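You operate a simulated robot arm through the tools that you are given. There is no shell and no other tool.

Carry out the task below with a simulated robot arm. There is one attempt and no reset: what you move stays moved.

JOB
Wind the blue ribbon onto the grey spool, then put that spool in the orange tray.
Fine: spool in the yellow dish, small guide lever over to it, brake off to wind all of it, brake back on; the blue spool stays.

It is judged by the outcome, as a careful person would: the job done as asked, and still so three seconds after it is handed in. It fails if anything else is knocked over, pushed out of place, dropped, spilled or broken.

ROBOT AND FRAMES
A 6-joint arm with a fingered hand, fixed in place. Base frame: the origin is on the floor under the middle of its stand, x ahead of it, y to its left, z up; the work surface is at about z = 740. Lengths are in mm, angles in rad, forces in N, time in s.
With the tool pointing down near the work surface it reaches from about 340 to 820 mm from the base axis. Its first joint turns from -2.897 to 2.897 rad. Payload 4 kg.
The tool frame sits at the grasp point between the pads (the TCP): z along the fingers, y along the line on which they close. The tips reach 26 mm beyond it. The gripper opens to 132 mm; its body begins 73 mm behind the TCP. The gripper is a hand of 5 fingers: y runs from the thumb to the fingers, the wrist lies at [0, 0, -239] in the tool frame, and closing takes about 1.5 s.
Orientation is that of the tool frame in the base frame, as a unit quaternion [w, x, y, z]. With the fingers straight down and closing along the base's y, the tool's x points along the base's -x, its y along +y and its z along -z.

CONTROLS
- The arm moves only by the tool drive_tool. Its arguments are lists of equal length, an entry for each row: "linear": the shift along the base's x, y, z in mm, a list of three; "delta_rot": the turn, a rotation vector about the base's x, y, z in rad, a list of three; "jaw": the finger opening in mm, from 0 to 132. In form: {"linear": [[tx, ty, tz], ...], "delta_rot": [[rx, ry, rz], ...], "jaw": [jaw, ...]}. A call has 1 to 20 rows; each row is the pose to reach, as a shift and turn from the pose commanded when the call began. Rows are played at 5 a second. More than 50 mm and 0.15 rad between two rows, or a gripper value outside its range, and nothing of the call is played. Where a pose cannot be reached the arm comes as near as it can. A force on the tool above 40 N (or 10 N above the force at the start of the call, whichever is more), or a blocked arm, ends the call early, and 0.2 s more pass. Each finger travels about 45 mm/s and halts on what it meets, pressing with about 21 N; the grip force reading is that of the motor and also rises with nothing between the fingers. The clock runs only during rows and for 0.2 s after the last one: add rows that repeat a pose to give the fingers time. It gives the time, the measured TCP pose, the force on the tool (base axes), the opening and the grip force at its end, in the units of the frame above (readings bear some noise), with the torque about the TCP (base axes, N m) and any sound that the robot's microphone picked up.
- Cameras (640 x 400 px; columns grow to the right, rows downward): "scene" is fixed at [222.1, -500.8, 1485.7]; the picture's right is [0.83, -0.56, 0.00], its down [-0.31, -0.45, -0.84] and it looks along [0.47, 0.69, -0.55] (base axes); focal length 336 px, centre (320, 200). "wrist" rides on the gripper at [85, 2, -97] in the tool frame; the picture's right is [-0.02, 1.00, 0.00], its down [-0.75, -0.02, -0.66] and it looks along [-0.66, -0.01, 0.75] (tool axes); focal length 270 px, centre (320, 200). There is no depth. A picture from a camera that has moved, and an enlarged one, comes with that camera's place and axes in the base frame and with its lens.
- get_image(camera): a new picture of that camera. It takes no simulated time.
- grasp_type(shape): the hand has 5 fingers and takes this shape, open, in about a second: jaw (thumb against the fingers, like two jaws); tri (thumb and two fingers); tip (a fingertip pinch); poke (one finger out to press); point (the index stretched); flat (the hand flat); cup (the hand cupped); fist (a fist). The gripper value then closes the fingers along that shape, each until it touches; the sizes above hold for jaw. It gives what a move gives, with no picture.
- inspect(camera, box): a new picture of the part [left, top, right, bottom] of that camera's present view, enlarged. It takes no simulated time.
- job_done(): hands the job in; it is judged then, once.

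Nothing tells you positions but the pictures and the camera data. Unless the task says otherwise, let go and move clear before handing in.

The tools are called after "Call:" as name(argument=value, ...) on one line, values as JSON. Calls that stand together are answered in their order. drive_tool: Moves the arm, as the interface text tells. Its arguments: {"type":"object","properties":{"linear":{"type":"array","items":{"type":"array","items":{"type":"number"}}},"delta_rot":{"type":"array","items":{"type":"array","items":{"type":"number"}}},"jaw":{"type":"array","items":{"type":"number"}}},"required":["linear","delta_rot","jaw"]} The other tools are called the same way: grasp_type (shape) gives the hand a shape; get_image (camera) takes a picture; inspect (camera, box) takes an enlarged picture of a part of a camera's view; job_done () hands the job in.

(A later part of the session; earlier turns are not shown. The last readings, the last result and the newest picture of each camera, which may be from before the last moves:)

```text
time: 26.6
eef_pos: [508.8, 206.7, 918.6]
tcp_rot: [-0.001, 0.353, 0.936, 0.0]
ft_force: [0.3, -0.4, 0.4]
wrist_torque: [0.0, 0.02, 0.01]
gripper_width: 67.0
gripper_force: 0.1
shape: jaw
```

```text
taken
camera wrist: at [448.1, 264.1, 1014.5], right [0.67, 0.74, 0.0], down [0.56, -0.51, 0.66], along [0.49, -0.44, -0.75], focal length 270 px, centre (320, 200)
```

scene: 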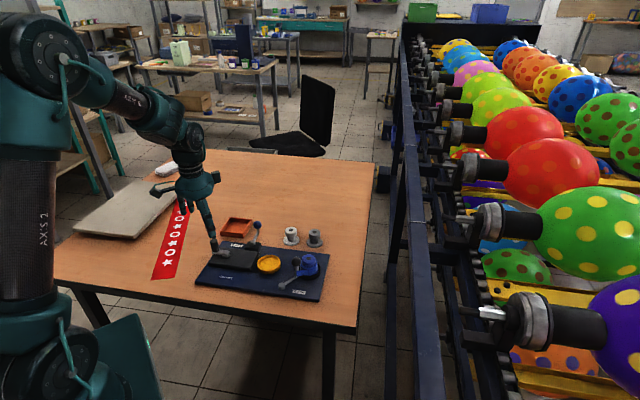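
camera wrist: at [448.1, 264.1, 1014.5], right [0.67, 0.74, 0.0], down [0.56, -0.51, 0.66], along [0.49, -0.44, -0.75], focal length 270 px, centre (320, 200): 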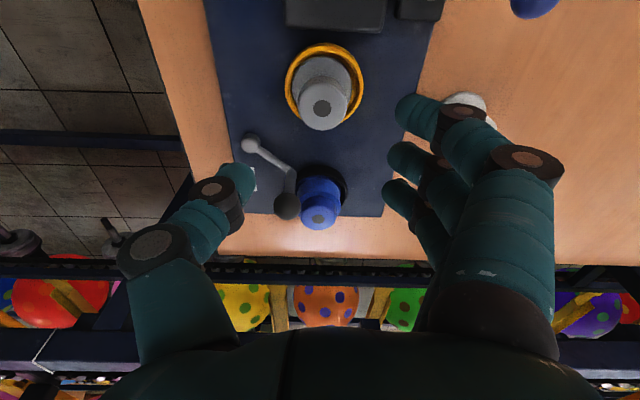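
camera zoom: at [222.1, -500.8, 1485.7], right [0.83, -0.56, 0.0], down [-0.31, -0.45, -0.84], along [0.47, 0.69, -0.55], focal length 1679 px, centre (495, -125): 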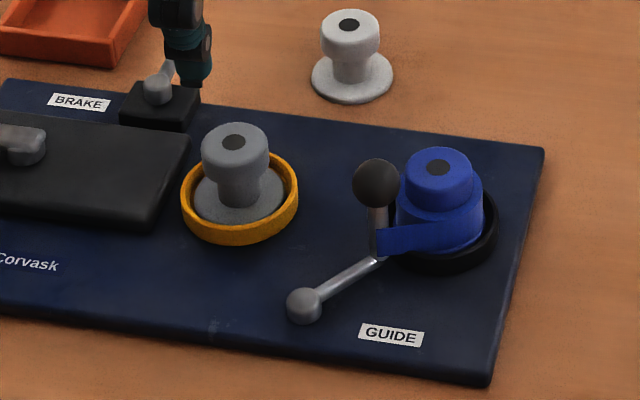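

The grey spool stands in the yellow dish. Next is the guide lever with the black knob; I'll measure its knob and pivot from this view.

Call:
inspect(camera="wrist", box=[220, 30, 400, 240])

Call:
inspect(camera="scene", box=[275, 245, 325, 300])

```text
1.90 times, centred on (310, 135) of wrist
camera zoom: at [448.1, 264.1, 1014.5], right [0.67, 0.74, 0.0], down [0.56, -0.51, 0.66], along [0.49, -0.44, -0.75], focal length 515 px, centre (339, 324)
```

zoom: 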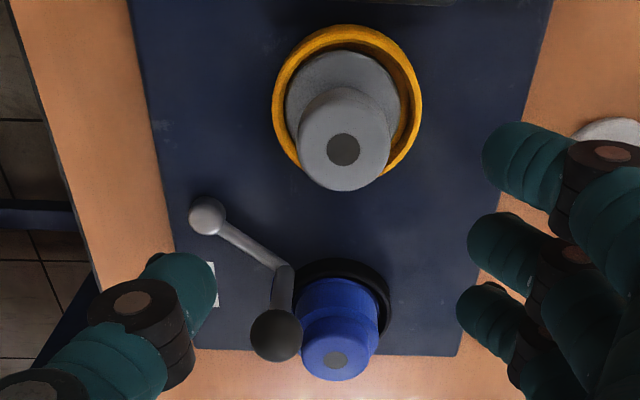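

```text
7.27 times, centred on (300, 272) of scene
camera zoom: at [222.1, -500.8, 1485.7], right [0.83, -0.56, 0.0], down [-0.31, -0.45, -0.84], along [0.47, 0.69, -0.55], focal length 2442 px, centre (466, -327)
```

zoom: 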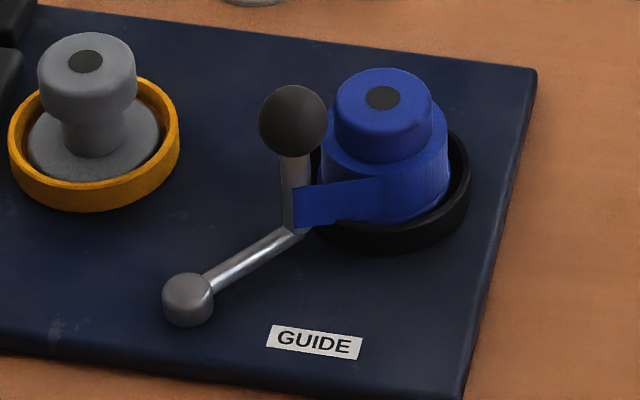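

The guide knob is at about (555, 124, 823) with its pivot near (504, 118), so it must swing about 80° counter-clockwise toward the dish. I'll look at the "poke" shape, since a single finger pushing from the outer side would keep clear of both spools.

Call:
grasp_type(shape="poke")

Call:
get_image(camera="wrist")

Call:
inspect(camera="scene", box=[190, 150, 310, 270])

```text
time: 27.5
eef_pos: [510.3, 208.1, 917.6]
tcp_rot: [0.0, 0.352, 0.936, 0.0]
ft_force: [-0.3, 0.0, 0.4]
wrist_torque: [-0.03, 0.0, 0.03]
gripper_width: 0.2
gripper_force: 0.0
shape: poke
```

```text
taken
camera wrist: at [448.1, 264.2, 1014.3], right [0.67, 0.74, 0.0], down [0.56, -0.51, 0.66], along [0.49, -0.44, -0.75], focal length 270 px, centre (320, 200)
```

wrist: 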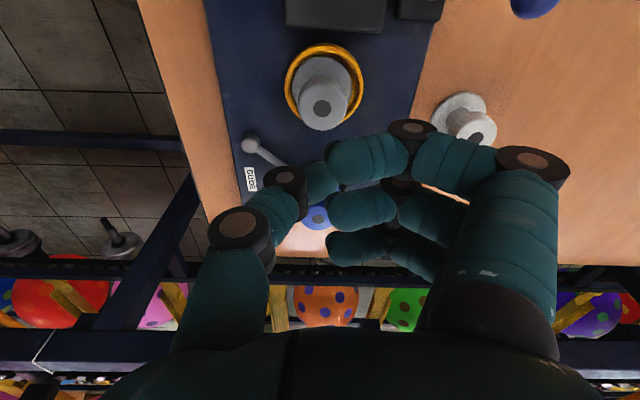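

```text
3.33 times, centred on (250, 210) of scene
camera zoom: at [222.1, -500.8, 1485.7], right [0.83, -0.56, 0.0], down [-0.31, -0.45, -0.84], along [0.47, 0.69, -0.55], focal length 1119 px, centre (553, 167)
```

zoom: 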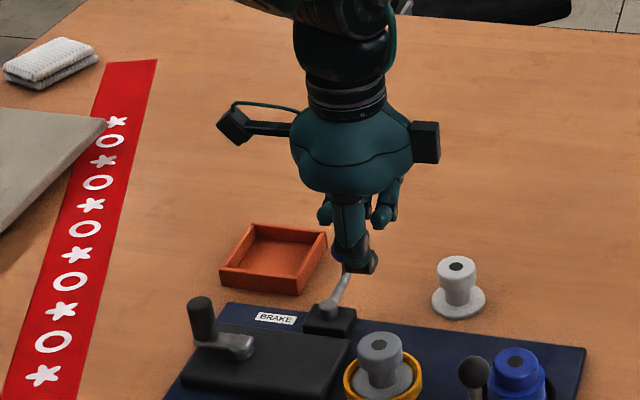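

Poke shows the thumb and three fingers curled; I can't make out an extended one. I'll check "point" for comparison.

Call:
grasp_type(shape="point")

Call:
get_image(camera="wrist")

Call:
inspect(camera="scene", box=[220, 170, 310, 260])

```text
time: 28.4
eef_pos: [508.7, 206.9, 917.8]
tcp_rot: [0.0, 0.352, 0.936, 0.0]
ft_force: [-0.2, 0.2, 0.4]
wrist_torque: [0.01, -0.01, -0.01]
gripper_width: 126.1
gripper_force: 0.1
shape: point
```

```text
taken
camera wrist: at [448.1, 264.2, 1014.3], right [0.67, 0.74, 0.0], down [0.56, -0.51, 0.66], along [0.49, -0.44, -0.75], focal length 270 px, centre (320, 200)
```

wrist: 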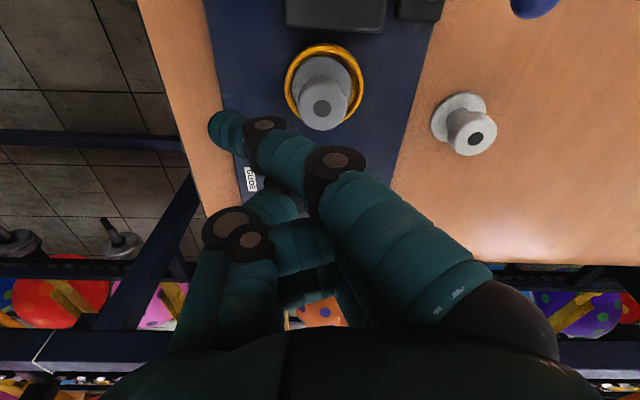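

```text
4.44 times, centred on (265, 215) of scene
camera zoom: at [222.1, -500.8, 1485.7], right [0.83, -0.56, 0.0], down [-0.31, -0.45, -0.84], along [0.47, 0.69, -0.55], focal length 1492 px, centre (564, 133)
```

zoom: 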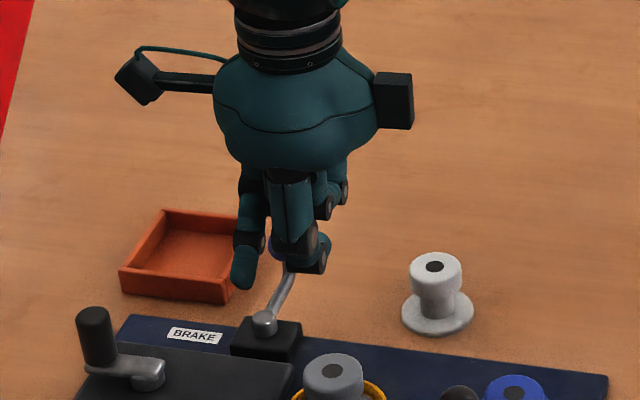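

The pointing finger leans across awkwardly, so I'll use jaw and grip the knob, turning the hand along with the lever so the fingers stay clear of both spools. First a dry run in the air to make sure the wrist can turn that far.

Call:
grasp_type(shape="jaw")

Call:
drive_tool(linear=[[5, -9, 0], [10, -18, 0], [15, -27, 0], [20, -36, 0], [25, -45, 0], [30, -54, 0], [35, -63, 0], [40, -72, 0], [45.7, -83, 0], [45.7, -83, 0]], delta_rot=[[0, 0, 0.14], [0, 0, 0.28], [0, 0, 0.42], [0, 0, 0.56], [0, 0, 0.7], [0, 0, 0.84], [0, 0, 0.98], [0, 0, 1.12], [0, 0, 1.2436], [0, 0, 1.2436]], jaw=[110, 100, 90, 80, 70, 62, 62, 62, 62, 62])

Call:
get_image(camera="wrist")

```text
time: 29.3
eef_pos: [508.9, 207.1, 919.6]
tcp_rot: [0.0, 0.352, 0.936, 0.001]
ft_force: [1.0, 0.6, -0.4]
wrist_torque: [-0.01, -0.02, 0.0]
gripper_width: 132.0
gripper_force: 0.0
shape: jaw
```

```text
time: 31.5
eef_pos: [554.4, 123.9, 918.2]
tcp_rot: [0.0, -0.259, 0.966, 0.001]
ft_force: [0.8, -0.3, 0.2]
wrist_torque: [0.01, 0.02, -0.02]
gripper_width: 62.9
gripper_force: 0.1
shape: jaw
```

```text
taken
camera wrist: at [481.6, 83.5, 1015.1], right [-0.48, 0.88, 0.0], down [0.66, 0.36, 0.66], along [0.58, 0.32, -0.75], focal length 270 px, centre (320, 200)
```

wrist: 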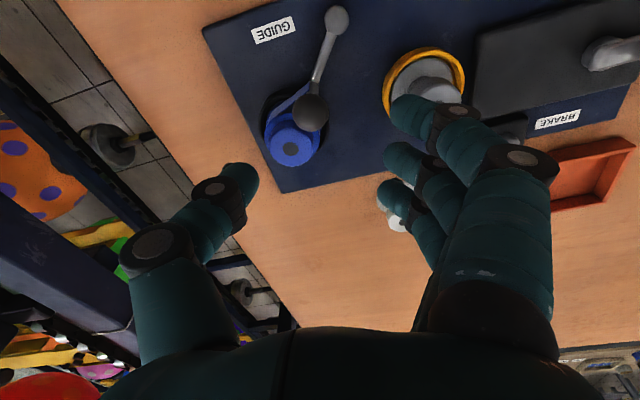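

The wrist turned fine. The knob appears about 6 mm to the thumb side of the hand's axis; I'll zoom to measure it accurately.

Call:
inspect(camera="wrist", box=[240, 0, 400, 170])

Call:
inspect(camera="scene", box=[250, 190, 340, 300])

```text
2.35 times, centred on (320, 85) of wrist
camera zoom: at [481.6, 83.5, 1015.1], right [-0.48, 0.88, 0.0], down [0.66, 0.36, 0.66], along [0.58, 0.32, -0.75], focal length 636 px, centre (320, 471)
```

zoom: 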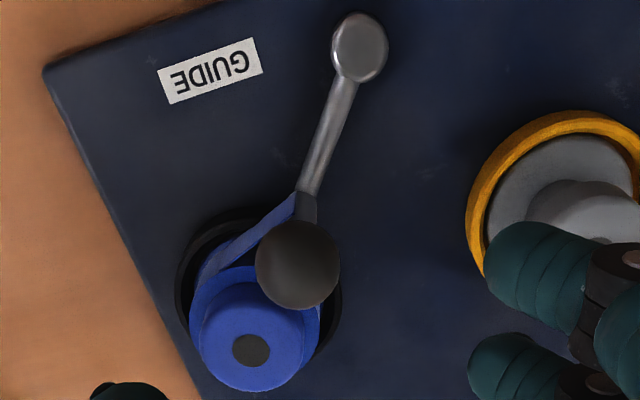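

```text
3.64 times, centred on (295, 245) of scene
camera zoom: at [222.1, -500.8, 1485.7], right [0.83, -0.56, 0.0], down [-0.31, -0.45, -0.84], along [0.47, 0.69, -0.55], focal length 1221 px, centre (411, 36)
```

zoom: 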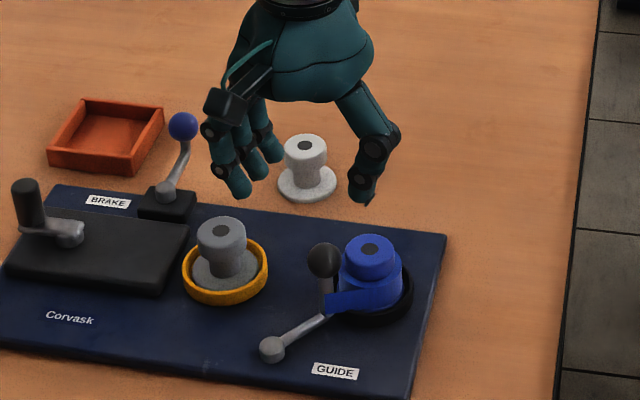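

The knob measures about (556, 120). I'll shift so it sits between thumb and fingers, descend partway and check.

Call:
drive_tool(linear=[[1.65, -6.65, -15], [1.65, -6.65, -35], [1.65, -6.65, -55], [1.65, -6.65, -66], [1.65, -6.65, -66]], delta_rot=[[0, 0, 0], [0, 0, 0], [0, 0, 0], [0, 0, 0], [0, 0, 0]], jaw=[62, 62, 62, 62, 62])

Call:
get_image(camera="wrist")

Call:
inspect(camera="scene", box=[260, 220, 330, 300])

```text
time: 32.7
eef_pos: [556.0, 119.1, 851.6]
tcp_rot: [0.0, -0.259, 0.966, 0.0]
ft_force: [0.2, 0.7, 0.0]
wrist_torque: [0.01, 0.02, 0.03]
gripper_width: 62.8
gripper_force: 0.2
shape: jaw
```

```text
taken
camera wrist: at [484.2, 77.9, 948.1], right [-0.48, 0.88, 0.0], down [0.66, 0.36, 0.66], along [0.58, 0.32, -0.75], focal length 270 px, centre (320, 200)
```

wrist: 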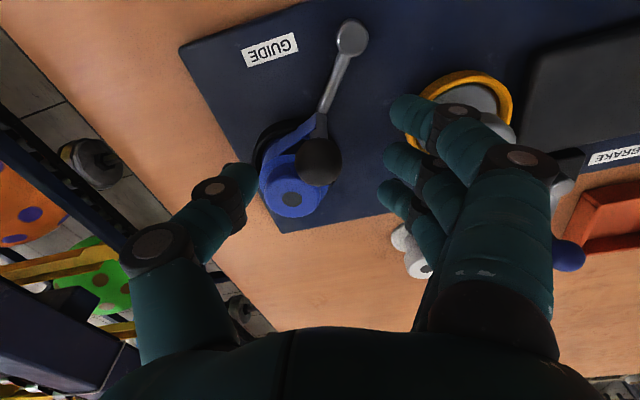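

```text
5.00 times, centred on (295, 260) of scene
camera zoom: at [222.1, -500.8, 1485.7], right [0.83, -0.56, 0.0], down [-0.31, -0.45, -0.84], along [0.47, 0.69, -0.55], focal length 1679 px, centre (445, -100)
```

zoom: 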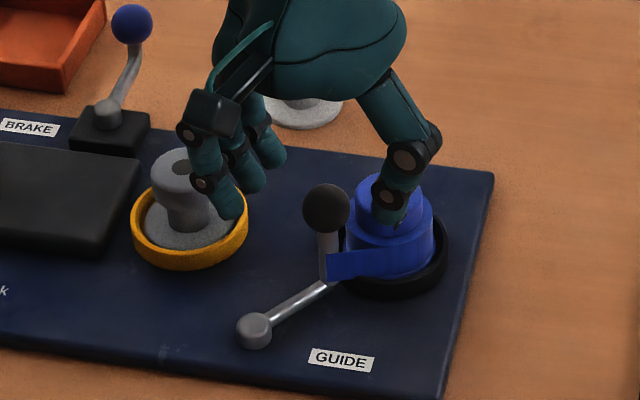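

The knob is centred between thumb and fingers and the thumb clears the blue spool. Lowering and closing on the knob.

Call:
drive_tool(linear=[[0, 0, -8], [0, 0, -16], [0, 0, -22], [0, 0, -22], [0, 0, -22], [0, 0, -22], [0, 0, -22], [0, 0, -22], [0, 0, -22]], delta_rot=[[0, 0, 0], [0, 0, 0], [0, 0, 0], [0, 0, 0], [0, 0, 0], [0, 0, 0], [0, 0, 0], [0, 0, 0], [0, 0, 0]], jaw=[62, 62, 62, 54, 46, 38, 32, 26, 24])

Call:
get_image(camera="wrist")

Call:
inspect(camera="scene", box=[260, 220, 330, 300])

```text
time: 34.7
eef_pos: [555.6, 119.1, 831.3]
tcp_rot: [0.0, -0.259, 0.966, 0.0]
ft_force: [0.6, -1.5, 0.3]
wrist_torque: [-0.01, -0.01, 0.0]
gripper_width: 25.3
gripper_force: 0.0
shape: jaw
```

```text
taken
camera wrist: at [483.3, 78.0, 926.8], right [-0.48, 0.88, 0.0], down [0.66, 0.36, 0.66], along [0.58, 0.32, -0.75], focal length 270 px, centre (320, 200)
```

wrist: 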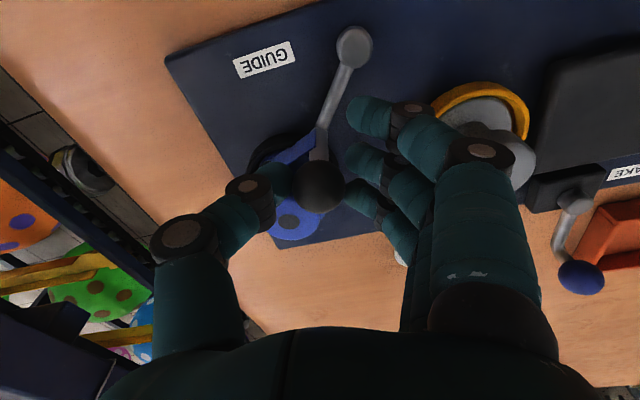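

```text
5.00 times, centred on (295, 260) of scene
camera zoom: at [222.1, -500.8, 1485.7], right [0.83, -0.56, 0.0], down [-0.31, -0.45, -0.84], along [0.47, 0.69, -0.55], focal length 1679 px, centre (445, -100)
```

zoom: 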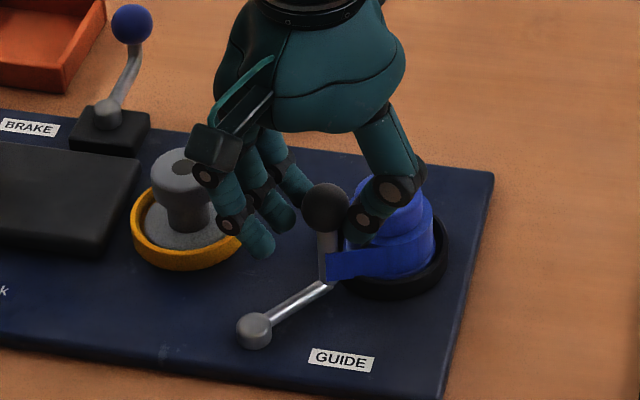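

The fingers are beside the knob but not yet pressing. Closing further.

Call:
drive_tool(linear=[[0, 0, 0], [0, 0, 0], [0, 0, 0], [0, 0, 0], [0, 0, 0]], delta_rot=[[0, 0, 0], [0, 0, 0], [0, 0, 0], [0, 0, 0], [0, 0, 0]], jaw=[20, 16, 12, 12, 12])

Call:
get_image(camera="wrist")

Call:
inspect(camera="scene", box=[260, 220, 330, 300])

```text
time: 35.9
eef_pos: [555.9, 118.5, 830.0]
tcp_rot: [0.0, -0.26, 0.966, 0.0]
ft_force: [1.3, 1.4, -3.1]
wrist_torque: [0.19, -0.12, 0.26]
gripper_width: 9.2
gripper_force: 21.1
shape: jaw
```

```text
taken
camera wrist: at [483.4, 78.2, 926.7], right [-0.48, 0.88, 0.0], down [0.66, 0.36, 0.66], along [0.58, 0.32, -0.75], focal length 270 px, centre (320, 200)
```

wrist: 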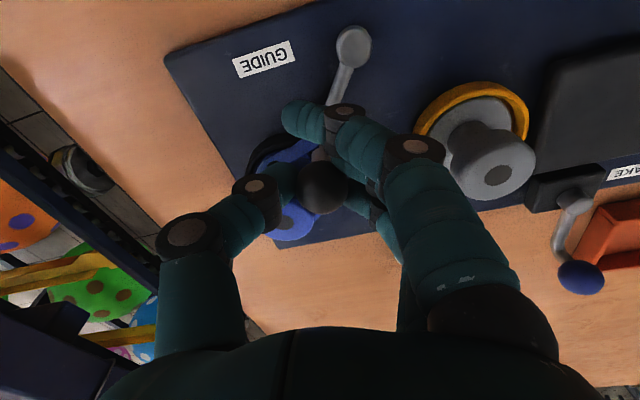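

```text
5.00 times, centred on (295, 260) of scene
camera zoom: at [222.1, -500.8, 1485.7], right [0.83, -0.56, 0.0], down [-0.31, -0.45, -0.84], along [0.47, 0.69, -0.55], focal length 1679 px, centre (445, -100)
```

zoom: 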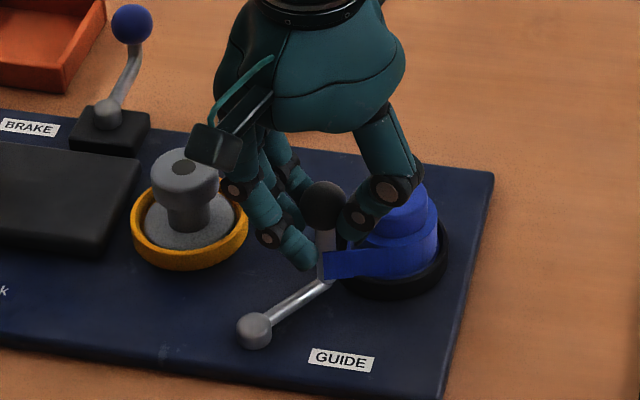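

The knob is gripped. I'll swing it about the pivot (about (501, 110)) in stages, turning the hand with it, and watch the forces.

Call:
drive_tool(linear=[[-0.72, 4.12, 0], [-1.75, 8.17, 0], [-3.08, 12.14, 0], [-4.7, 15.99, 0], [-6.6, 19.71, 0], [-8.78, 23.28, 0], [-11.22, 26.67, 0], [-13.91, 29.88, 0], [-13.91, 29.88, 0]], delta_rot=[[0, 0, 0.075], [0, 0, 0.15], [0, 0, 0.225], [0, 0, 0.3], [0, 0, 0.375], [0, 0, 0.45], [0, 0, 0.525], [0, 0, 0.6], [0, 0, 0.6]], jaw=[12, 12, 12, 12, 12, 12, 12, 12, 12])

Call:
get_image(camera="wrist")

Call:
inspect(camera="scene", box=[250, 220, 330, 300])

```text
time: 37.9
eef_pos: [542.6, 148.6, 831.5]
tcp_rot: [0.0, -0.534, 0.846, 0.0]
ft_force: [7.2, 3.3, -4.2]
wrist_torque: [0.06, -0.05, 0.1]
gripper_width: 9.0
gripper_force: 21.2
shape: jaw
```

```text
taken
camera wrist: at [505.5, 72.4, 926.5], right [-0.89, 0.45, 0.0], down [0.34, 0.67, 0.66], along [0.3, 0.59, -0.75], focal length 270 px, centre (320, 200)
```

wrist: 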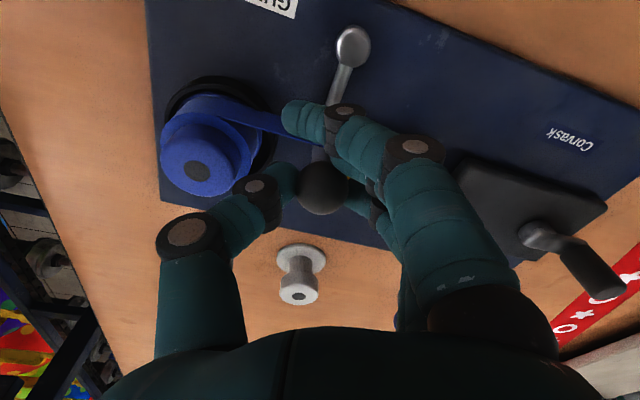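

```text
5.00 times, centred on (290, 260) of scene
camera zoom: at [222.1, -500.8, 1485.7], right [0.83, -0.56, 0.0], down [-0.31, -0.45, -0.84], along [0.47, 0.69, -0.55], focal length 1679 px, centre (470, -100)
```

zoom: 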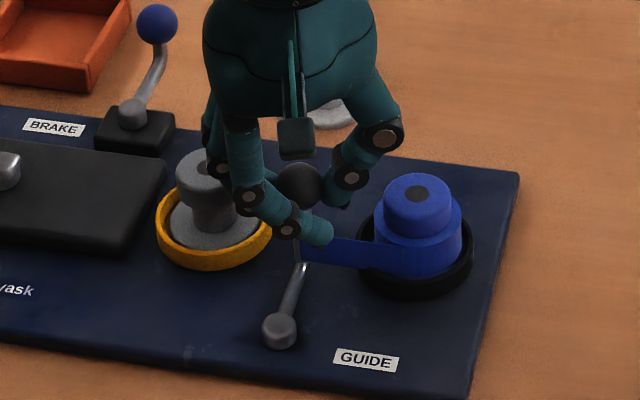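

The lever follows well with low force, and the ribbon is drawn out from the blue spool. For the rest I'll loosen the grip to a light cage so the outer fingers stay off the grey spool, letting the thumb push the knob.

Call:
drive_tool(linear=[[0, 0, 0], [0, 0, 0], [0, 0, 0], [-3.43, 3.47, 0], [-7.15, 6.63, 0], [-11.13, 9.45, 0], [-15.34, 11.91, 0], [-15.34, 11.91, 0]], delta_rot=[[0, 0, 0], [0, 0, 0], [0, 0, 0], [0, 0, 0.11], [0, 0, 0.22], [0, 0, 0.33], [0, 0, 0.44], [0, 0, 0.44]], jaw=[20, 26, 26, 26, 26, 26, 26, 26])

Call:
get_image(camera="wrist")

Call:
inspect(camera="scene", box=[250, 220, 330, 300])

```text
time: 39.7
eef_pos: [527.4, 158.3, 830.6]
tcp_rot: [-0.001, -0.705, 0.709, 0.0]
ft_force: [1.1, -0.2, 6.0]
wrist_torque: [0.21, 0.02, -0.02]
gripper_width: 25.1
gripper_force: 0.0
shape: jaw
```

```text
taken
camera wrist: at [525.8, 75.4, 926.8], right [-1.0, 0.03, 0.0], down [0.02, 0.75, 0.66], along [0.02, 0.66, -0.75], focal length 270 px, centre (320, 200)
```

wrist: 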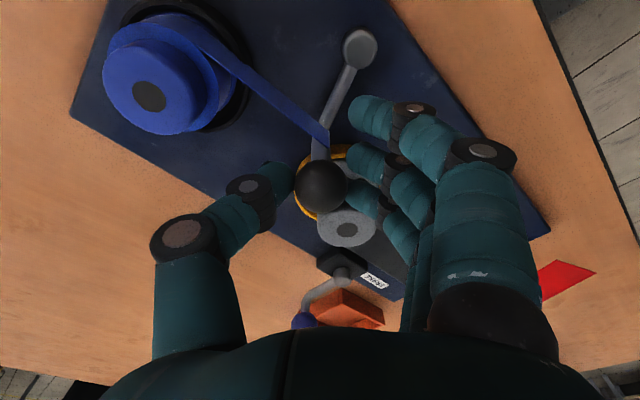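

```text
5.00 times, centred on (290, 260) of scene
camera zoom: at [222.1, -500.8, 1485.7], right [0.83, -0.56, 0.0], down [-0.31, -0.45, -0.84], along [0.47, 0.69, -0.55], focal length 1679 px, centre (470, -100)
```

zoom: 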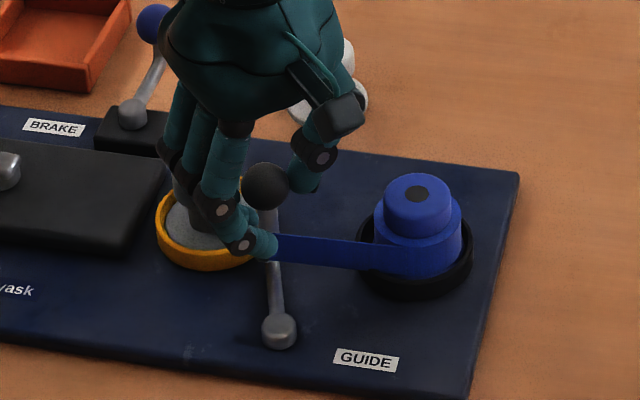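

There's a 6 N upward push with a torque that points to the little finger resting on the grey spool's cap. I'll raise the hand 9 mm, keeping the knob caged, and check.

Call:
drive_tool(linear=[[0, 0, 3], [0, 0, 6], [0, 0, 9], [0, 0, 9]], delta_rot=[[0, 0, 0], [0, 0, 0], [0, 0, 0], [0, 0, 0]], jaw=[26, 26, 26, 26])

Call:
inspect(camera="wrist", box=[270, 80, 430, 260])

Call:
inspect(camera="scene", box=[250, 230, 300, 290])

```text
time: 40.7
eef_pos: [525.6, 159.5, 839.8]
tcp_rot: [0.0, -0.705, 0.709, 0.0]
ft_force: [0.1, 0.1, -1.4]
wrist_torque: [-0.01, 0.04, -0.01]
gripper_width: 25.1
gripper_force: 0.1
shape: jaw
```

```text
2.22 times, centred on (350, 170) of wrist
camera zoom: at [525.1, 75.8, 936.4], right [-1.0, 0.03, 0.0], down [0.02, 0.75, 0.66], along [0.02, 0.66, -0.75], focal length 601 px, centre (253, 267)
```

zoom: 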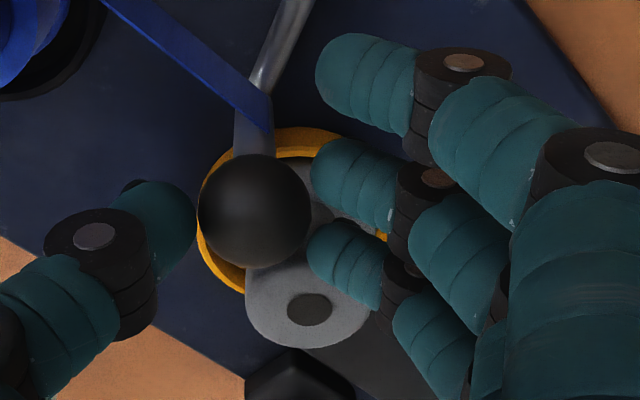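

```text
6.67 times, centred on (275, 260) of scene
camera zoom: at [222.1, -500.8, 1485.7], right [0.83, -0.56, 0.0], down [-0.31, -0.45, -0.84], along [0.47, 0.69, -0.55], focal length 2238 px, centre (620, -200)
```

zoom: 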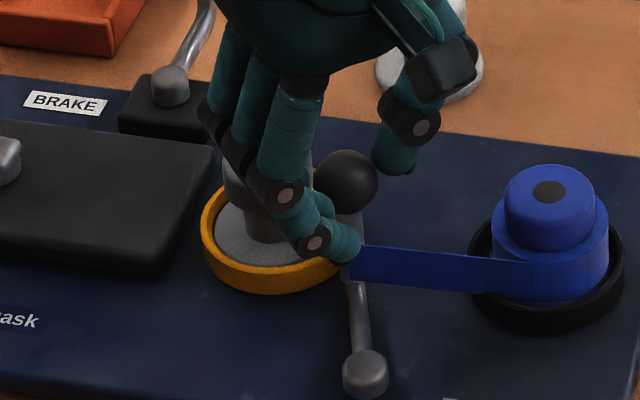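

Contact cleared and the spool is undisturbed. Continuing the swing to the dish, turning the hand a bit faster so the fingers move away from the spool.

Call:
drive_tool(linear=[[0, 0, 0], [-4.41, 2.08, 0], [-8.99, 3.77, 0], [-13.69, 5.05, 0], [-18.49, 5.92, 0], [-18.49, 5.92, 0]], delta_rot=[[0, 0, 0.12], [0, 0, 0.22], [0, 0, 0.32], [0, 0, 0.42], [0, 0, 0.52], [0, 0, 0.52]], jaw=[26, 26, 26, 26, 26, 26])

Call:
get_image(camera="wrist")

Call:
inspect(camera="scene", box=[240, 220, 330, 300])

```text
time: 42.1
eef_pos: [490.8, 222.4, 841.0]
tcp_rot: [0.0, 0.807, -0.59, -0.001]
ft_force: [0.0, 0.1, 0.0]
wrist_torque: [0.01, -0.02, 0.0]
gripper_width: 25.4
gripper_force: 0.0
shape: jaw
out of reach, approached as far as the arm can: row 2, 3, 4, 5, 6
```

```text
taken
camera wrist: at [517.2, 141.1, 936.7], right [-0.96, -0.28, 0.0], down [-0.21, 0.72, 0.66], along [-0.19, 0.63, -0.75], focal length 270 px, centre (320, 200)
```

wrist: 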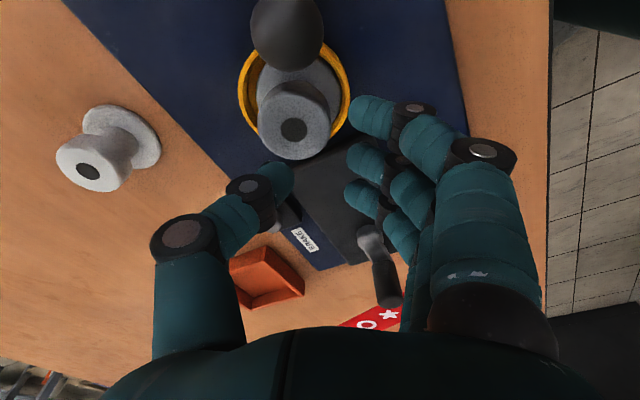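

```text
5.00 times, centred on (285, 260) of scene
camera zoom: at [222.1, -500.8, 1485.7], right [0.83, -0.56, 0.0], down [-0.31, -0.45, -0.84], along [0.47, 0.69, -0.55], focal length 1679 px, centre (495, -100)
```

zoom: 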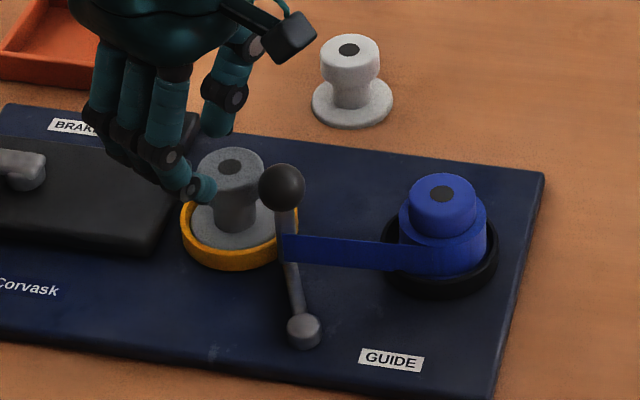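

The wrist hit its turning limit and the arm drifted over toward the dish, letting go of the knob; nothing appears disturbed and forces are zero. I'll rise straight up first, then turn the wrist back into range.

Call:
drive_tool(linear=[[0, 0, 25], [0, 0, 50], [0, 0, 75], [0, 0, 75], [0, 0, 75], [0, 0, 75], [0, 0, 75], [0, 0, 75], [0, 0, 75], [0, 0, 75], [0, 0, 75]], delta_rot=[[0, 0, 0], [0, 0, 0], [0, 0, 0], [0, 0, -0.1], [0, 0, -0.2], [0, 0, -0.3], [0, 0, -0.4], [0, 0, -0.5], [0, 0, -0.6], [0, 0, -0.7], [0, 0, -0.7]], jaw=[26, 26, 26, 26, 26, 26, 26, 26, 26, 26, 26])

Call:
get_image(camera="wrist")

Call:
inspect(camera="scene", box=[180, 210, 340, 310])

Call:
inspect(camera="scene", box=[250, 240, 320, 300])

```text
time: 44.5
eef_pos: [494.5, 221.5, 913.7]
tcp_rot: [0.0, -0.556, 0.831, 0.001]
ft_force: [-1.2, 0.5, 0.7]
wrist_torque: [0.01, -0.01, 0.02]
gripper_width: 25.8
gripper_force: 0.2
shape: jaw
```

```text
taken
camera wrist: at [461.2, 143.9, 1009.7], right [-0.92, 0.4, 0.0], down [0.3, 0.69, 0.66], along [0.26, 0.6, -0.75], focal length 270 px, centre (320, 200)
```

wrist: 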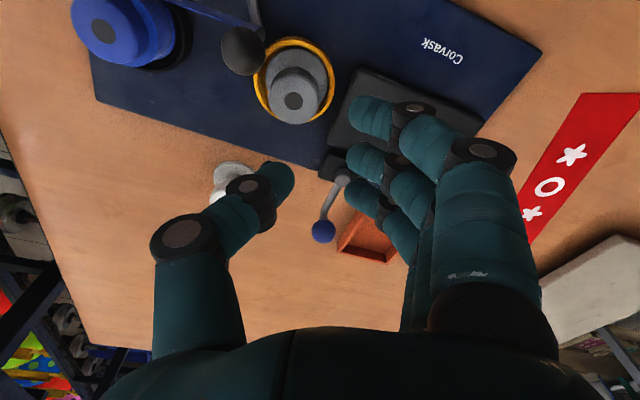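

```text
4.00 times, centred on (260, 260) of scene
camera zoom: at [222.1, -500.8, 1485.7], right [0.83, -0.56, 0.0], down [-0.31, -0.45, -0.84], along [0.47, 0.69, -0.55], focal length 1343 px, centre (560, -40)
```

zoom: 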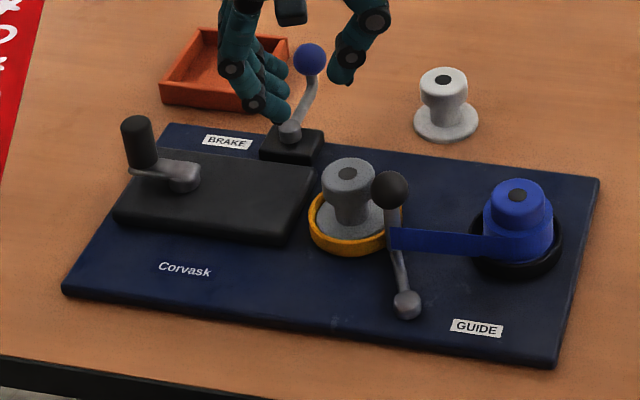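

```text
6.67 times, centred on (285, 270) of scene
camera zoom: at [222.1, -500.8, 1485.7], right [0.83, -0.56, 0.0], down [-0.31, -0.45, -0.84], along [0.47, 0.69, -0.55], focal length 2238 px, centre (553, -267)
```

zoom: 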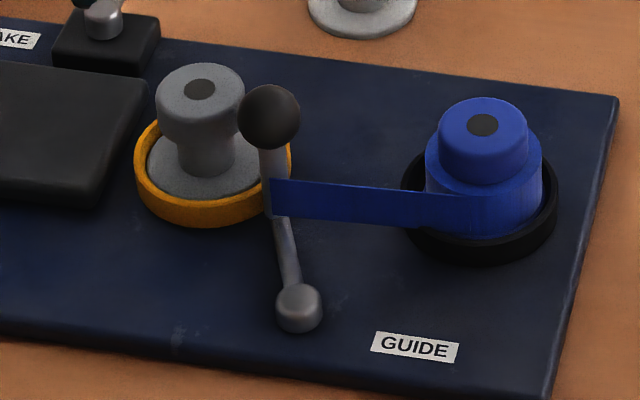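

All is intact: the grey spool is still seated and the lever is about 12° short of pointing at it. I'll go above the knob, re-cage it at a height that clears the caps, and finish the swing without turning the wrist.

Call:
drive_tool(linear=[[8, -20, 0], [17, -40, 0], [25, -59, 0], [25, -59, -20], [25, -59, -40], [25, -59, -50], [25, -59, -50]], delta_rot=[[0, 0, 0], [0, 0, 0], [0, 0, 0], [0, 0, 0], [0, 0, 0], [0, 0, 0], [0, 0, 0]], jaw=[40, 50, 60, 62, 62, 62, 62])

Call:
get_image(camera="wrist")

Call:
inspect(camera="scene", box=[240, 220, 330, 300])

```text
time: 46.1
eef_pos: [518.3, 161.3, 864.7]
tcp_rot: [0.001, -0.555, 0.832, 0.002]
ft_force: [0.4, 0.1, 0.6]
wrist_torque: [-0.01, 0.01, 0.02]
gripper_width: 61.0
gripper_force: 0.1
shape: jaw
```

```text
taken
camera wrist: at [485.6, 84.7, 960.5], right [-0.92, 0.4, 0.0], down [0.3, 0.69, 0.66], along [0.26, 0.6, -0.75], focal length 270 px, centre (320, 200)
```

wrist: 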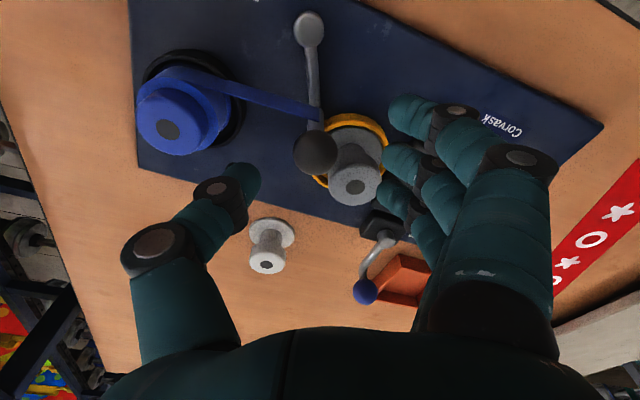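

```text
5.00 times, centred on (285, 260) of scene
camera zoom: at [222.1, -500.8, 1485.7], right [0.83, -0.56, 0.0], down [-0.31, -0.45, -0.84], along [0.47, 0.69, -0.55], focal length 1679 px, centre (495, -100)
```

zoom: 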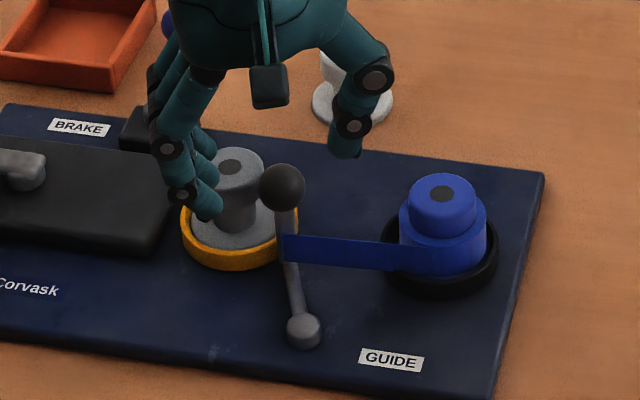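

The knob is centred. I'll lower to cage it and push the last bit toward the dish.

Call:
drive_tool(linear=[[0, 0, -12], [0, 0, -23], [0, 0, -23], [0, 0, -23], [0, 0, -23], [0, 0, -23], [-3.15, 1.0, -23], [-6.36, 1.84, -23], [-9.61, 2.47, -23], [-12.89, 2.91, -23], [-12.89, 2.91, -23]], delta_rot=[[0, 0, 0], [0, 0, 0], [0, 0, 0], [0, 0, 0], [0, 0, 0], [0, 0, 0], [0, 0, 0], [0, 0, 0], [0, 0, 0], [0, 0, 0], [0, 0, 0]], jaw=[62, 62, 50, 40, 30, 27, 27, 27, 27, 27, 27])

Call:
get_image(camera="wrist")

Call:
inspect(camera="scene", box=[240, 220, 330, 300])

```text
time: 48.5
eef_pos: [505.8, 164.7, 841.8]
tcp_rot: [0.001, -0.555, 0.832, 0.001]
ft_force: [1.8, 0.4, 0.3]
wrist_torque: [-0.01, -0.02, 0.02]
gripper_width: 28.1
gripper_force: 0.0
shape: jaw
```

```text
taken
camera wrist: at [473.1, 87.8, 937.6], right [-0.92, 0.4, 0.0], down [0.3, 0.69, 0.66], along [0.26, 0.6, -0.75], focal length 270 px, centre (320, 200)
```

wrist: 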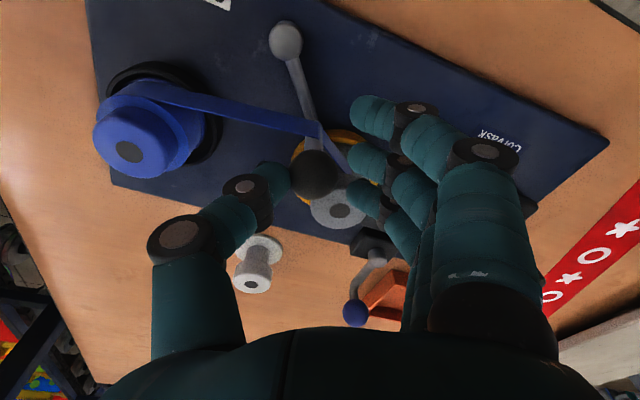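

```text
5.00 times, centred on (285, 260) of scene
camera zoom: at [222.1, -500.8, 1485.7], right [0.83, -0.56, 0.0], down [-0.31, -0.45, -0.84], along [0.47, 0.69, -0.55], focal length 1679 px, centre (495, -100)
```

zoom: 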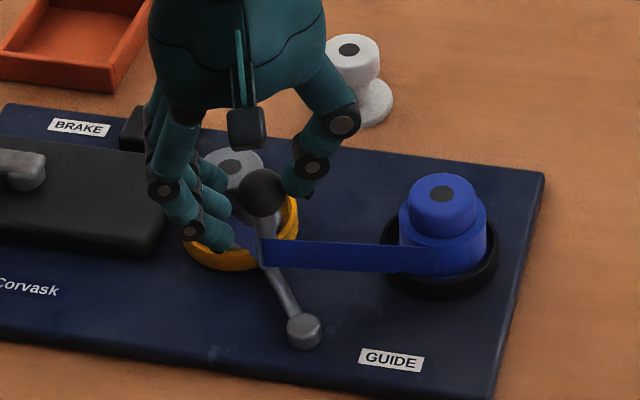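

A piece of ribbon now seems to run on from the lever's post to the grey spool. Let me zoom in to confirm.

Call:
inspect(camera="scene", box=[262, 240, 312, 290])

Call:
inspect(camera="wrist", box=[240, 10, 420, 240])

```text
8.00 times, centred on (287, 265) of scene
camera zoom: at [222.1, -500.8, 1485.7], right [0.83, -0.56, 0.0], down [-0.31, -0.45, -0.84], along [0.47, 0.69, -0.55], focal length 2686 px, centre (584, -320)
```

zoom: 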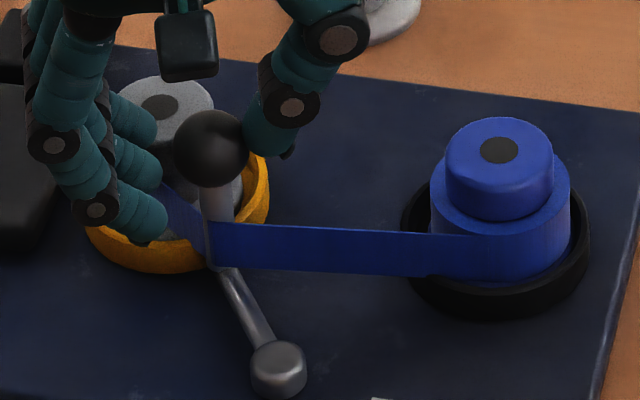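

```text
1.74 times, centred on (330, 125) of wrist
camera zoom: at [473.1, 87.8, 937.6], right [-0.92, 0.4, 0.0], down [0.3, 0.69, 0.66], along [0.26, 0.6, -0.75], focal length 470 px, centre (303, 330)
```

zoom: 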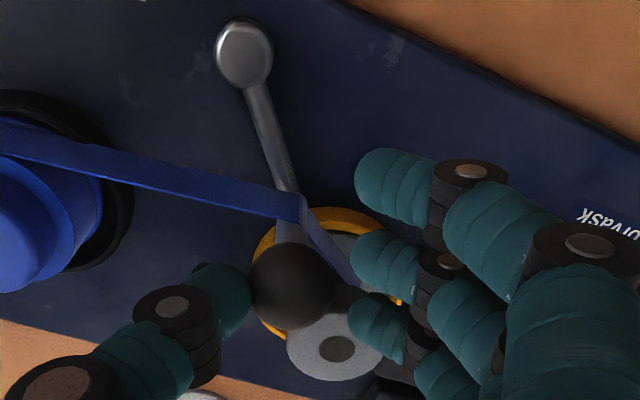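

The ribbon now runs blue spool → lever post → grey spool. I'll press gently a little further to make sure the lever is fully home.

Call:
drive_tool(linear=[[-1.6, 0.2, 0], [-3.2, 0.4, 0], [-3.2, 0.4, 0]], delta_rot=[[0, 0, 0], [0, 0, 0], [0, 0, 0]], jaw=[27, 27, 27])

Call:
inspect(camera="wrist", box=[240, 10, 420, 240])

```text
time: 49.3
eef_pos: [502.8, 165.5, 841.7]
tcp_rot: [0.001, -0.555, 0.832, 0.001]
ft_force: [4.3, -0.5, 3.3]
wrist_torque: [-0.04, -0.14, 0.07]
gripper_width: 29.3
gripper_force: 0.0
shape: jaw
```

```text
1.74 times, centred on (330, 125) of wrist
camera zoom: at [470.4, 88.5, 937.3], right [-0.92, 0.4, 0.0], down [0.3, 0.69, 0.66], along [0.26, 0.6, -0.75], focal length 470 px, centre (303, 330)
```

zoom: 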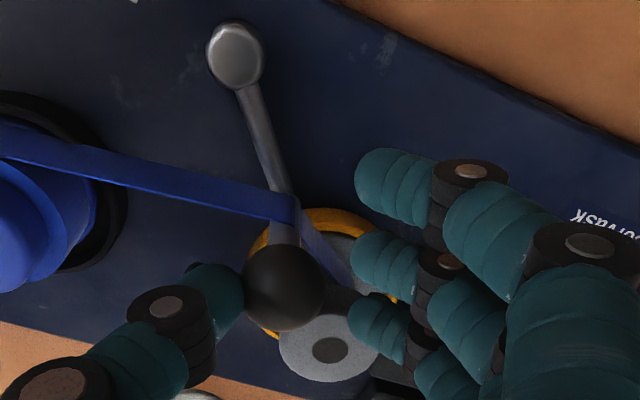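

The lever resists now, so it seems to be at its end stop. Opening and rising clear.

Call:
drive_tool(linear=[[3, 0, 0], [3, 0, 0], [3, 0, 0], [3, 0, 0], [3, 0, 15], [3, 0, 35], [3, 0, 60], [3, 0, 85], [3, 0, 85]], delta_rot=[[0, 0, 0], [0, 0, 0], [0, 0, 0], [0, 0, 0], [0, 0, 0], [0, 0, 0], [0, 0, 0], [0, 0, 0], [0, 0, 0]], jaw=[35, 45, 55, 62, 62, 62, 62, 62, 62])

Call:
inspect(camera="scene", box=[230, 225, 330, 305])

Call:
get_image(camera="wrist")

```text
time: 51.3
eef_pos: [506.4, 164.1, 926.6]
tcp_rot: [0.001, -0.555, 0.832, 0.0]
ft_force: [0.0, 0.0, 0.4]
wrist_torque: [-0.02, 0.0, -0.02]
gripper_width: 61.0
gripper_force: 0.2
shape: jaw
```

```text
5.00 times, centred on (280, 265) of scene
camera zoom: at [222.1, -500.8, 1485.7], right [0.83, -0.56, 0.0], down [-0.31, -0.45, -0.84], along [0.47, 0.69, -0.55], focal length 1679 px, centre (520, -125)
```

zoom: 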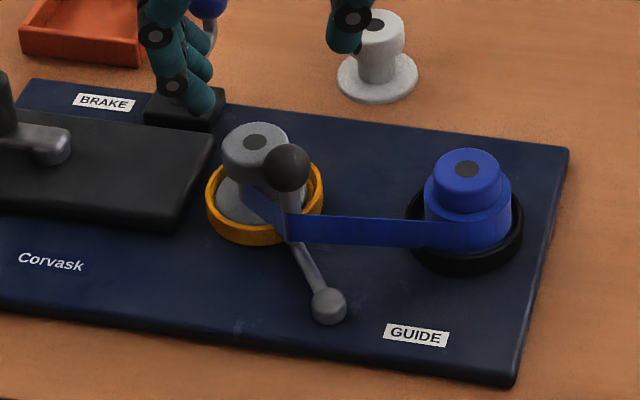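

```text
taken
camera wrist: at [474.2, 87.4, 1021.9], right [-0.92, 0.4, 0.0], down [0.3, 0.69, 0.66], along [0.26, 0.6, -0.75], focal length 270 px, centre (320, 200)
```

wrist: 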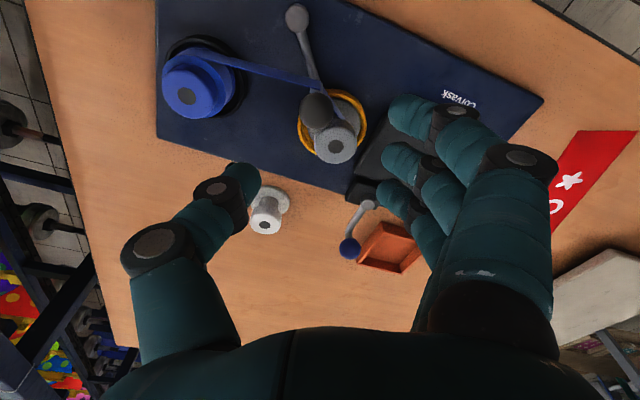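

The guide lever is over, and the ribbon runs to the grey spool. Next is the brake: its blue knob is at about (546, 356, 808) and its pivot at about (504, 316). I'll go above it to look.

Call:
drive_tool(linear=[[7, 32, 0], [14, 64, 0], [20, 96, 0], [27, 128, -10], [34, 160, -20], [40.6, 191, -36], [40.6, 191, -36]], delta_rot=[[0, 0, -0.07], [0, 0, -0.14], [0, 0, -0.21], [0, 0, -0.28], [0, 0, -0.35], [0, 0, -0.41], [0, 0, -0.41]], jaw=[62, 62, 62, 62, 62, 62, 62])

Call:
get_image(camera="wrist")

Call:
inspect(camera="wrist", box=[240, 30, 400, 200])

Call:
inspect(camera="scene", box=[200, 190, 330, 300])

```text
time: 52.9
eef_pos: [547.5, 355.7, 890.1]
tcp_rot: [0.001, -0.375, 0.927, 0.0]
ft_force: [-0.8, 0.6, -0.4]
wrist_torque: [-0.02, 0.0, 0.02]
gripper_width: 61.1
gripper_force: 0.0
shape: jaw
```

```text
taken
camera wrist: at [486.5, 298.2, 985.5], right [-0.68, 0.73, 0.0], down [0.55, 0.51, 0.66], along [0.48, 0.45, -0.75], focal length 270 px, centre (320, 200)
```

wrist: 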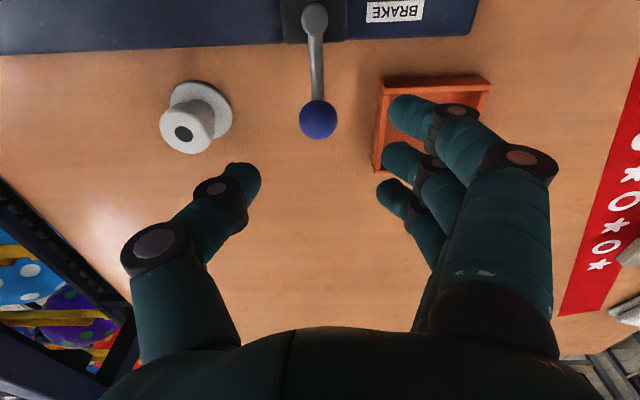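

```text
2.35 times, centred on (320, 115) of wrist
camera zoom: at [486.5, 298.2, 985.5], right [-0.68, 0.73, 0.0], down [0.55, 0.51, 0.66], along [0.48, 0.45, -0.75], focal length 636 px, centre (320, 400)
```

zoom: 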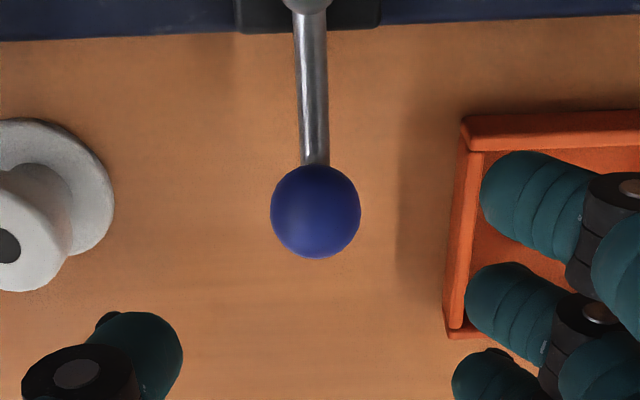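

```text
3.64 times, centred on (265, 245) of scene
camera zoom: at [222.1, -500.8, 1485.7], right [0.83, -0.56, 0.0], down [-0.31, -0.45, -0.84], along [0.47, 0.69, -0.55], focal length 1221 px, centre (520, 36)
```

zoom: 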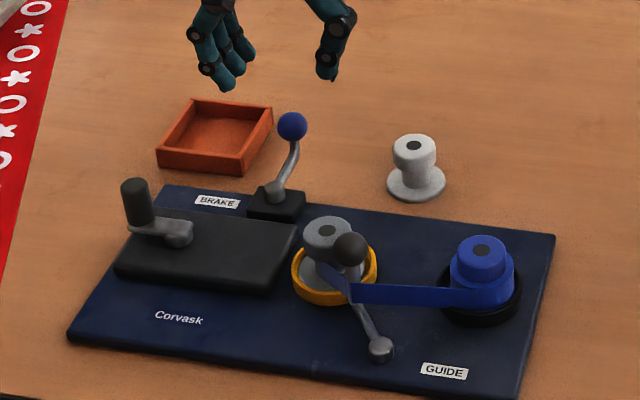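

The knob is centred under the hand and the tray is well clear. Lowering and closing to a light cage around the brake knob.

Call:
drive_tool(linear=[[0, 0, -20], [0, 0, -40], [0, 0, -55], [0, 0, -62], [0, 0, -62], [0, 0, -62], [0, 0, -62], [0, 0, -62], [0, 0, -62]], delta_rot=[[0, 0, 0], [0, 0, 0], [0, 0, 0], [0, 0, 0], [0, 0, 0], [0, 0, 0], [0, 0, 0], [0, 0, 0], [0, 0, 0]], jaw=[62, 62, 62, 62, 52, 42, 32, 26, 26])

Call:
inspect(camera="wrist", box=[210, 30, 430, 260])

Call:
inspect(camera="scene", box=[200, 180, 300, 270])

```text
time: 54.9
eef_pos: [545.5, 355.7, 828.2]
tcp_rot: [0.001, -0.375, 0.927, 0.0]
ft_force: [-0.4, 0.1, -0.7]
wrist_torque: [0.0, -0.03, 0.02]
gripper_width: 27.0
gripper_force: 0.0
shape: jaw
```

```text
1.74 times, centred on (320, 145) of wrist
camera zoom: at [485.8, 298.1, 923.9], right [-0.68, 0.73, 0.0], down [0.55, 0.51, 0.66], along [0.48, 0.45, -0.75], focal length 470 px, centre (320, 296)
```

zoom: 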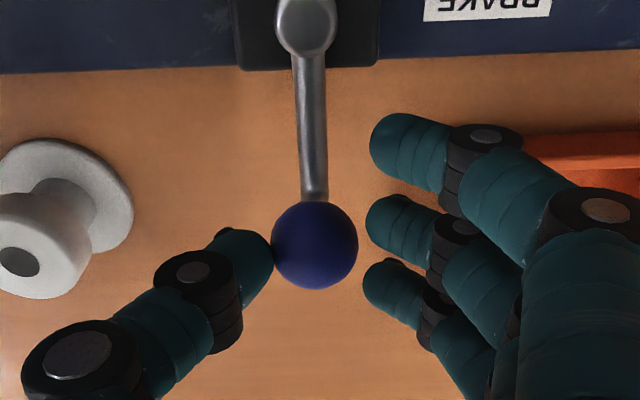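

```text
4.44 times, centred on (250, 225) of scene
camera zoom: at [222.1, -500.8, 1485.7], right [0.83, -0.56, 0.0], down [-0.31, -0.45, -0.84], along [0.47, 0.69, -0.55], focal length 1492 px, centre (631, 89)
```

zoom: 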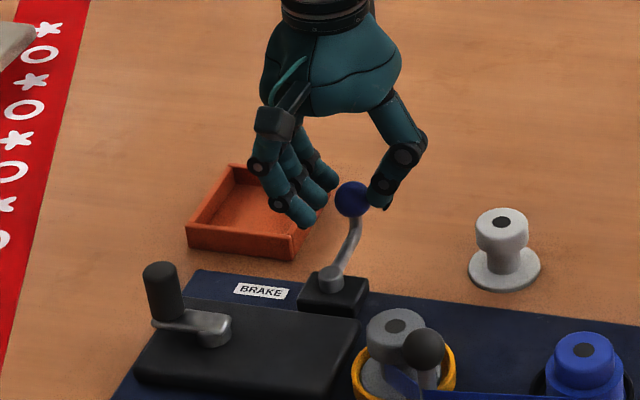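

I'll test which way the brake moves: first a gentle 6 mm push counter-clockwise (toward the tray side), watching the force.

Call:
drive_tool(linear=[[-1.4, 1.4, 0], [-2.8, 2.9, 0], [-4.2, 4.3, 0], [-4.2, 4.3, 0]], delta_rot=[[0, 0, 0], [0, 0, 0], [0, 0, 0], [0, 0, 0]], jaw=[26, 26, 26, 26])

Call:
inspect(camera="wrist", box=[210, 30, 430, 260])

```text
time: 55.9
eef_pos: [541.7, 360.3, 828.4]
tcp_rot: [0.002, -0.374, 0.928, 0.001]
ft_force: [4.5, -4.7, 2.7]
wrist_torque: [-0.16, -0.12, -0.02]
gripper_width: 29.5
gripper_force: 0.1
shape: jaw
```

```text
1.74 times, centred on (320, 145) of wrist
camera zoom: at [481.3, 303.1, 924.3], right [-0.68, 0.73, 0.0], down [0.55, 0.51, 0.66], along [0.48, 0.45, -0.75], focal length 470 px, centre (320, 296)
```

zoom: 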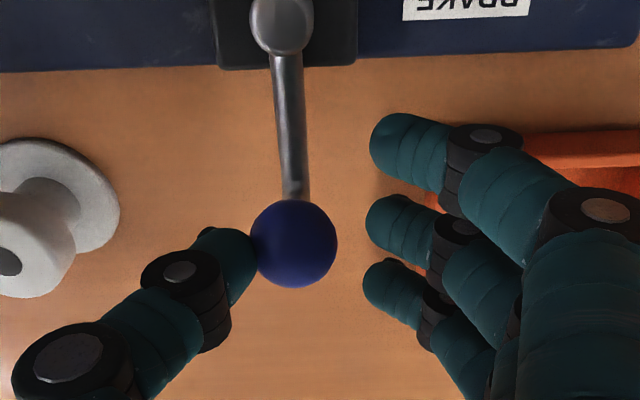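

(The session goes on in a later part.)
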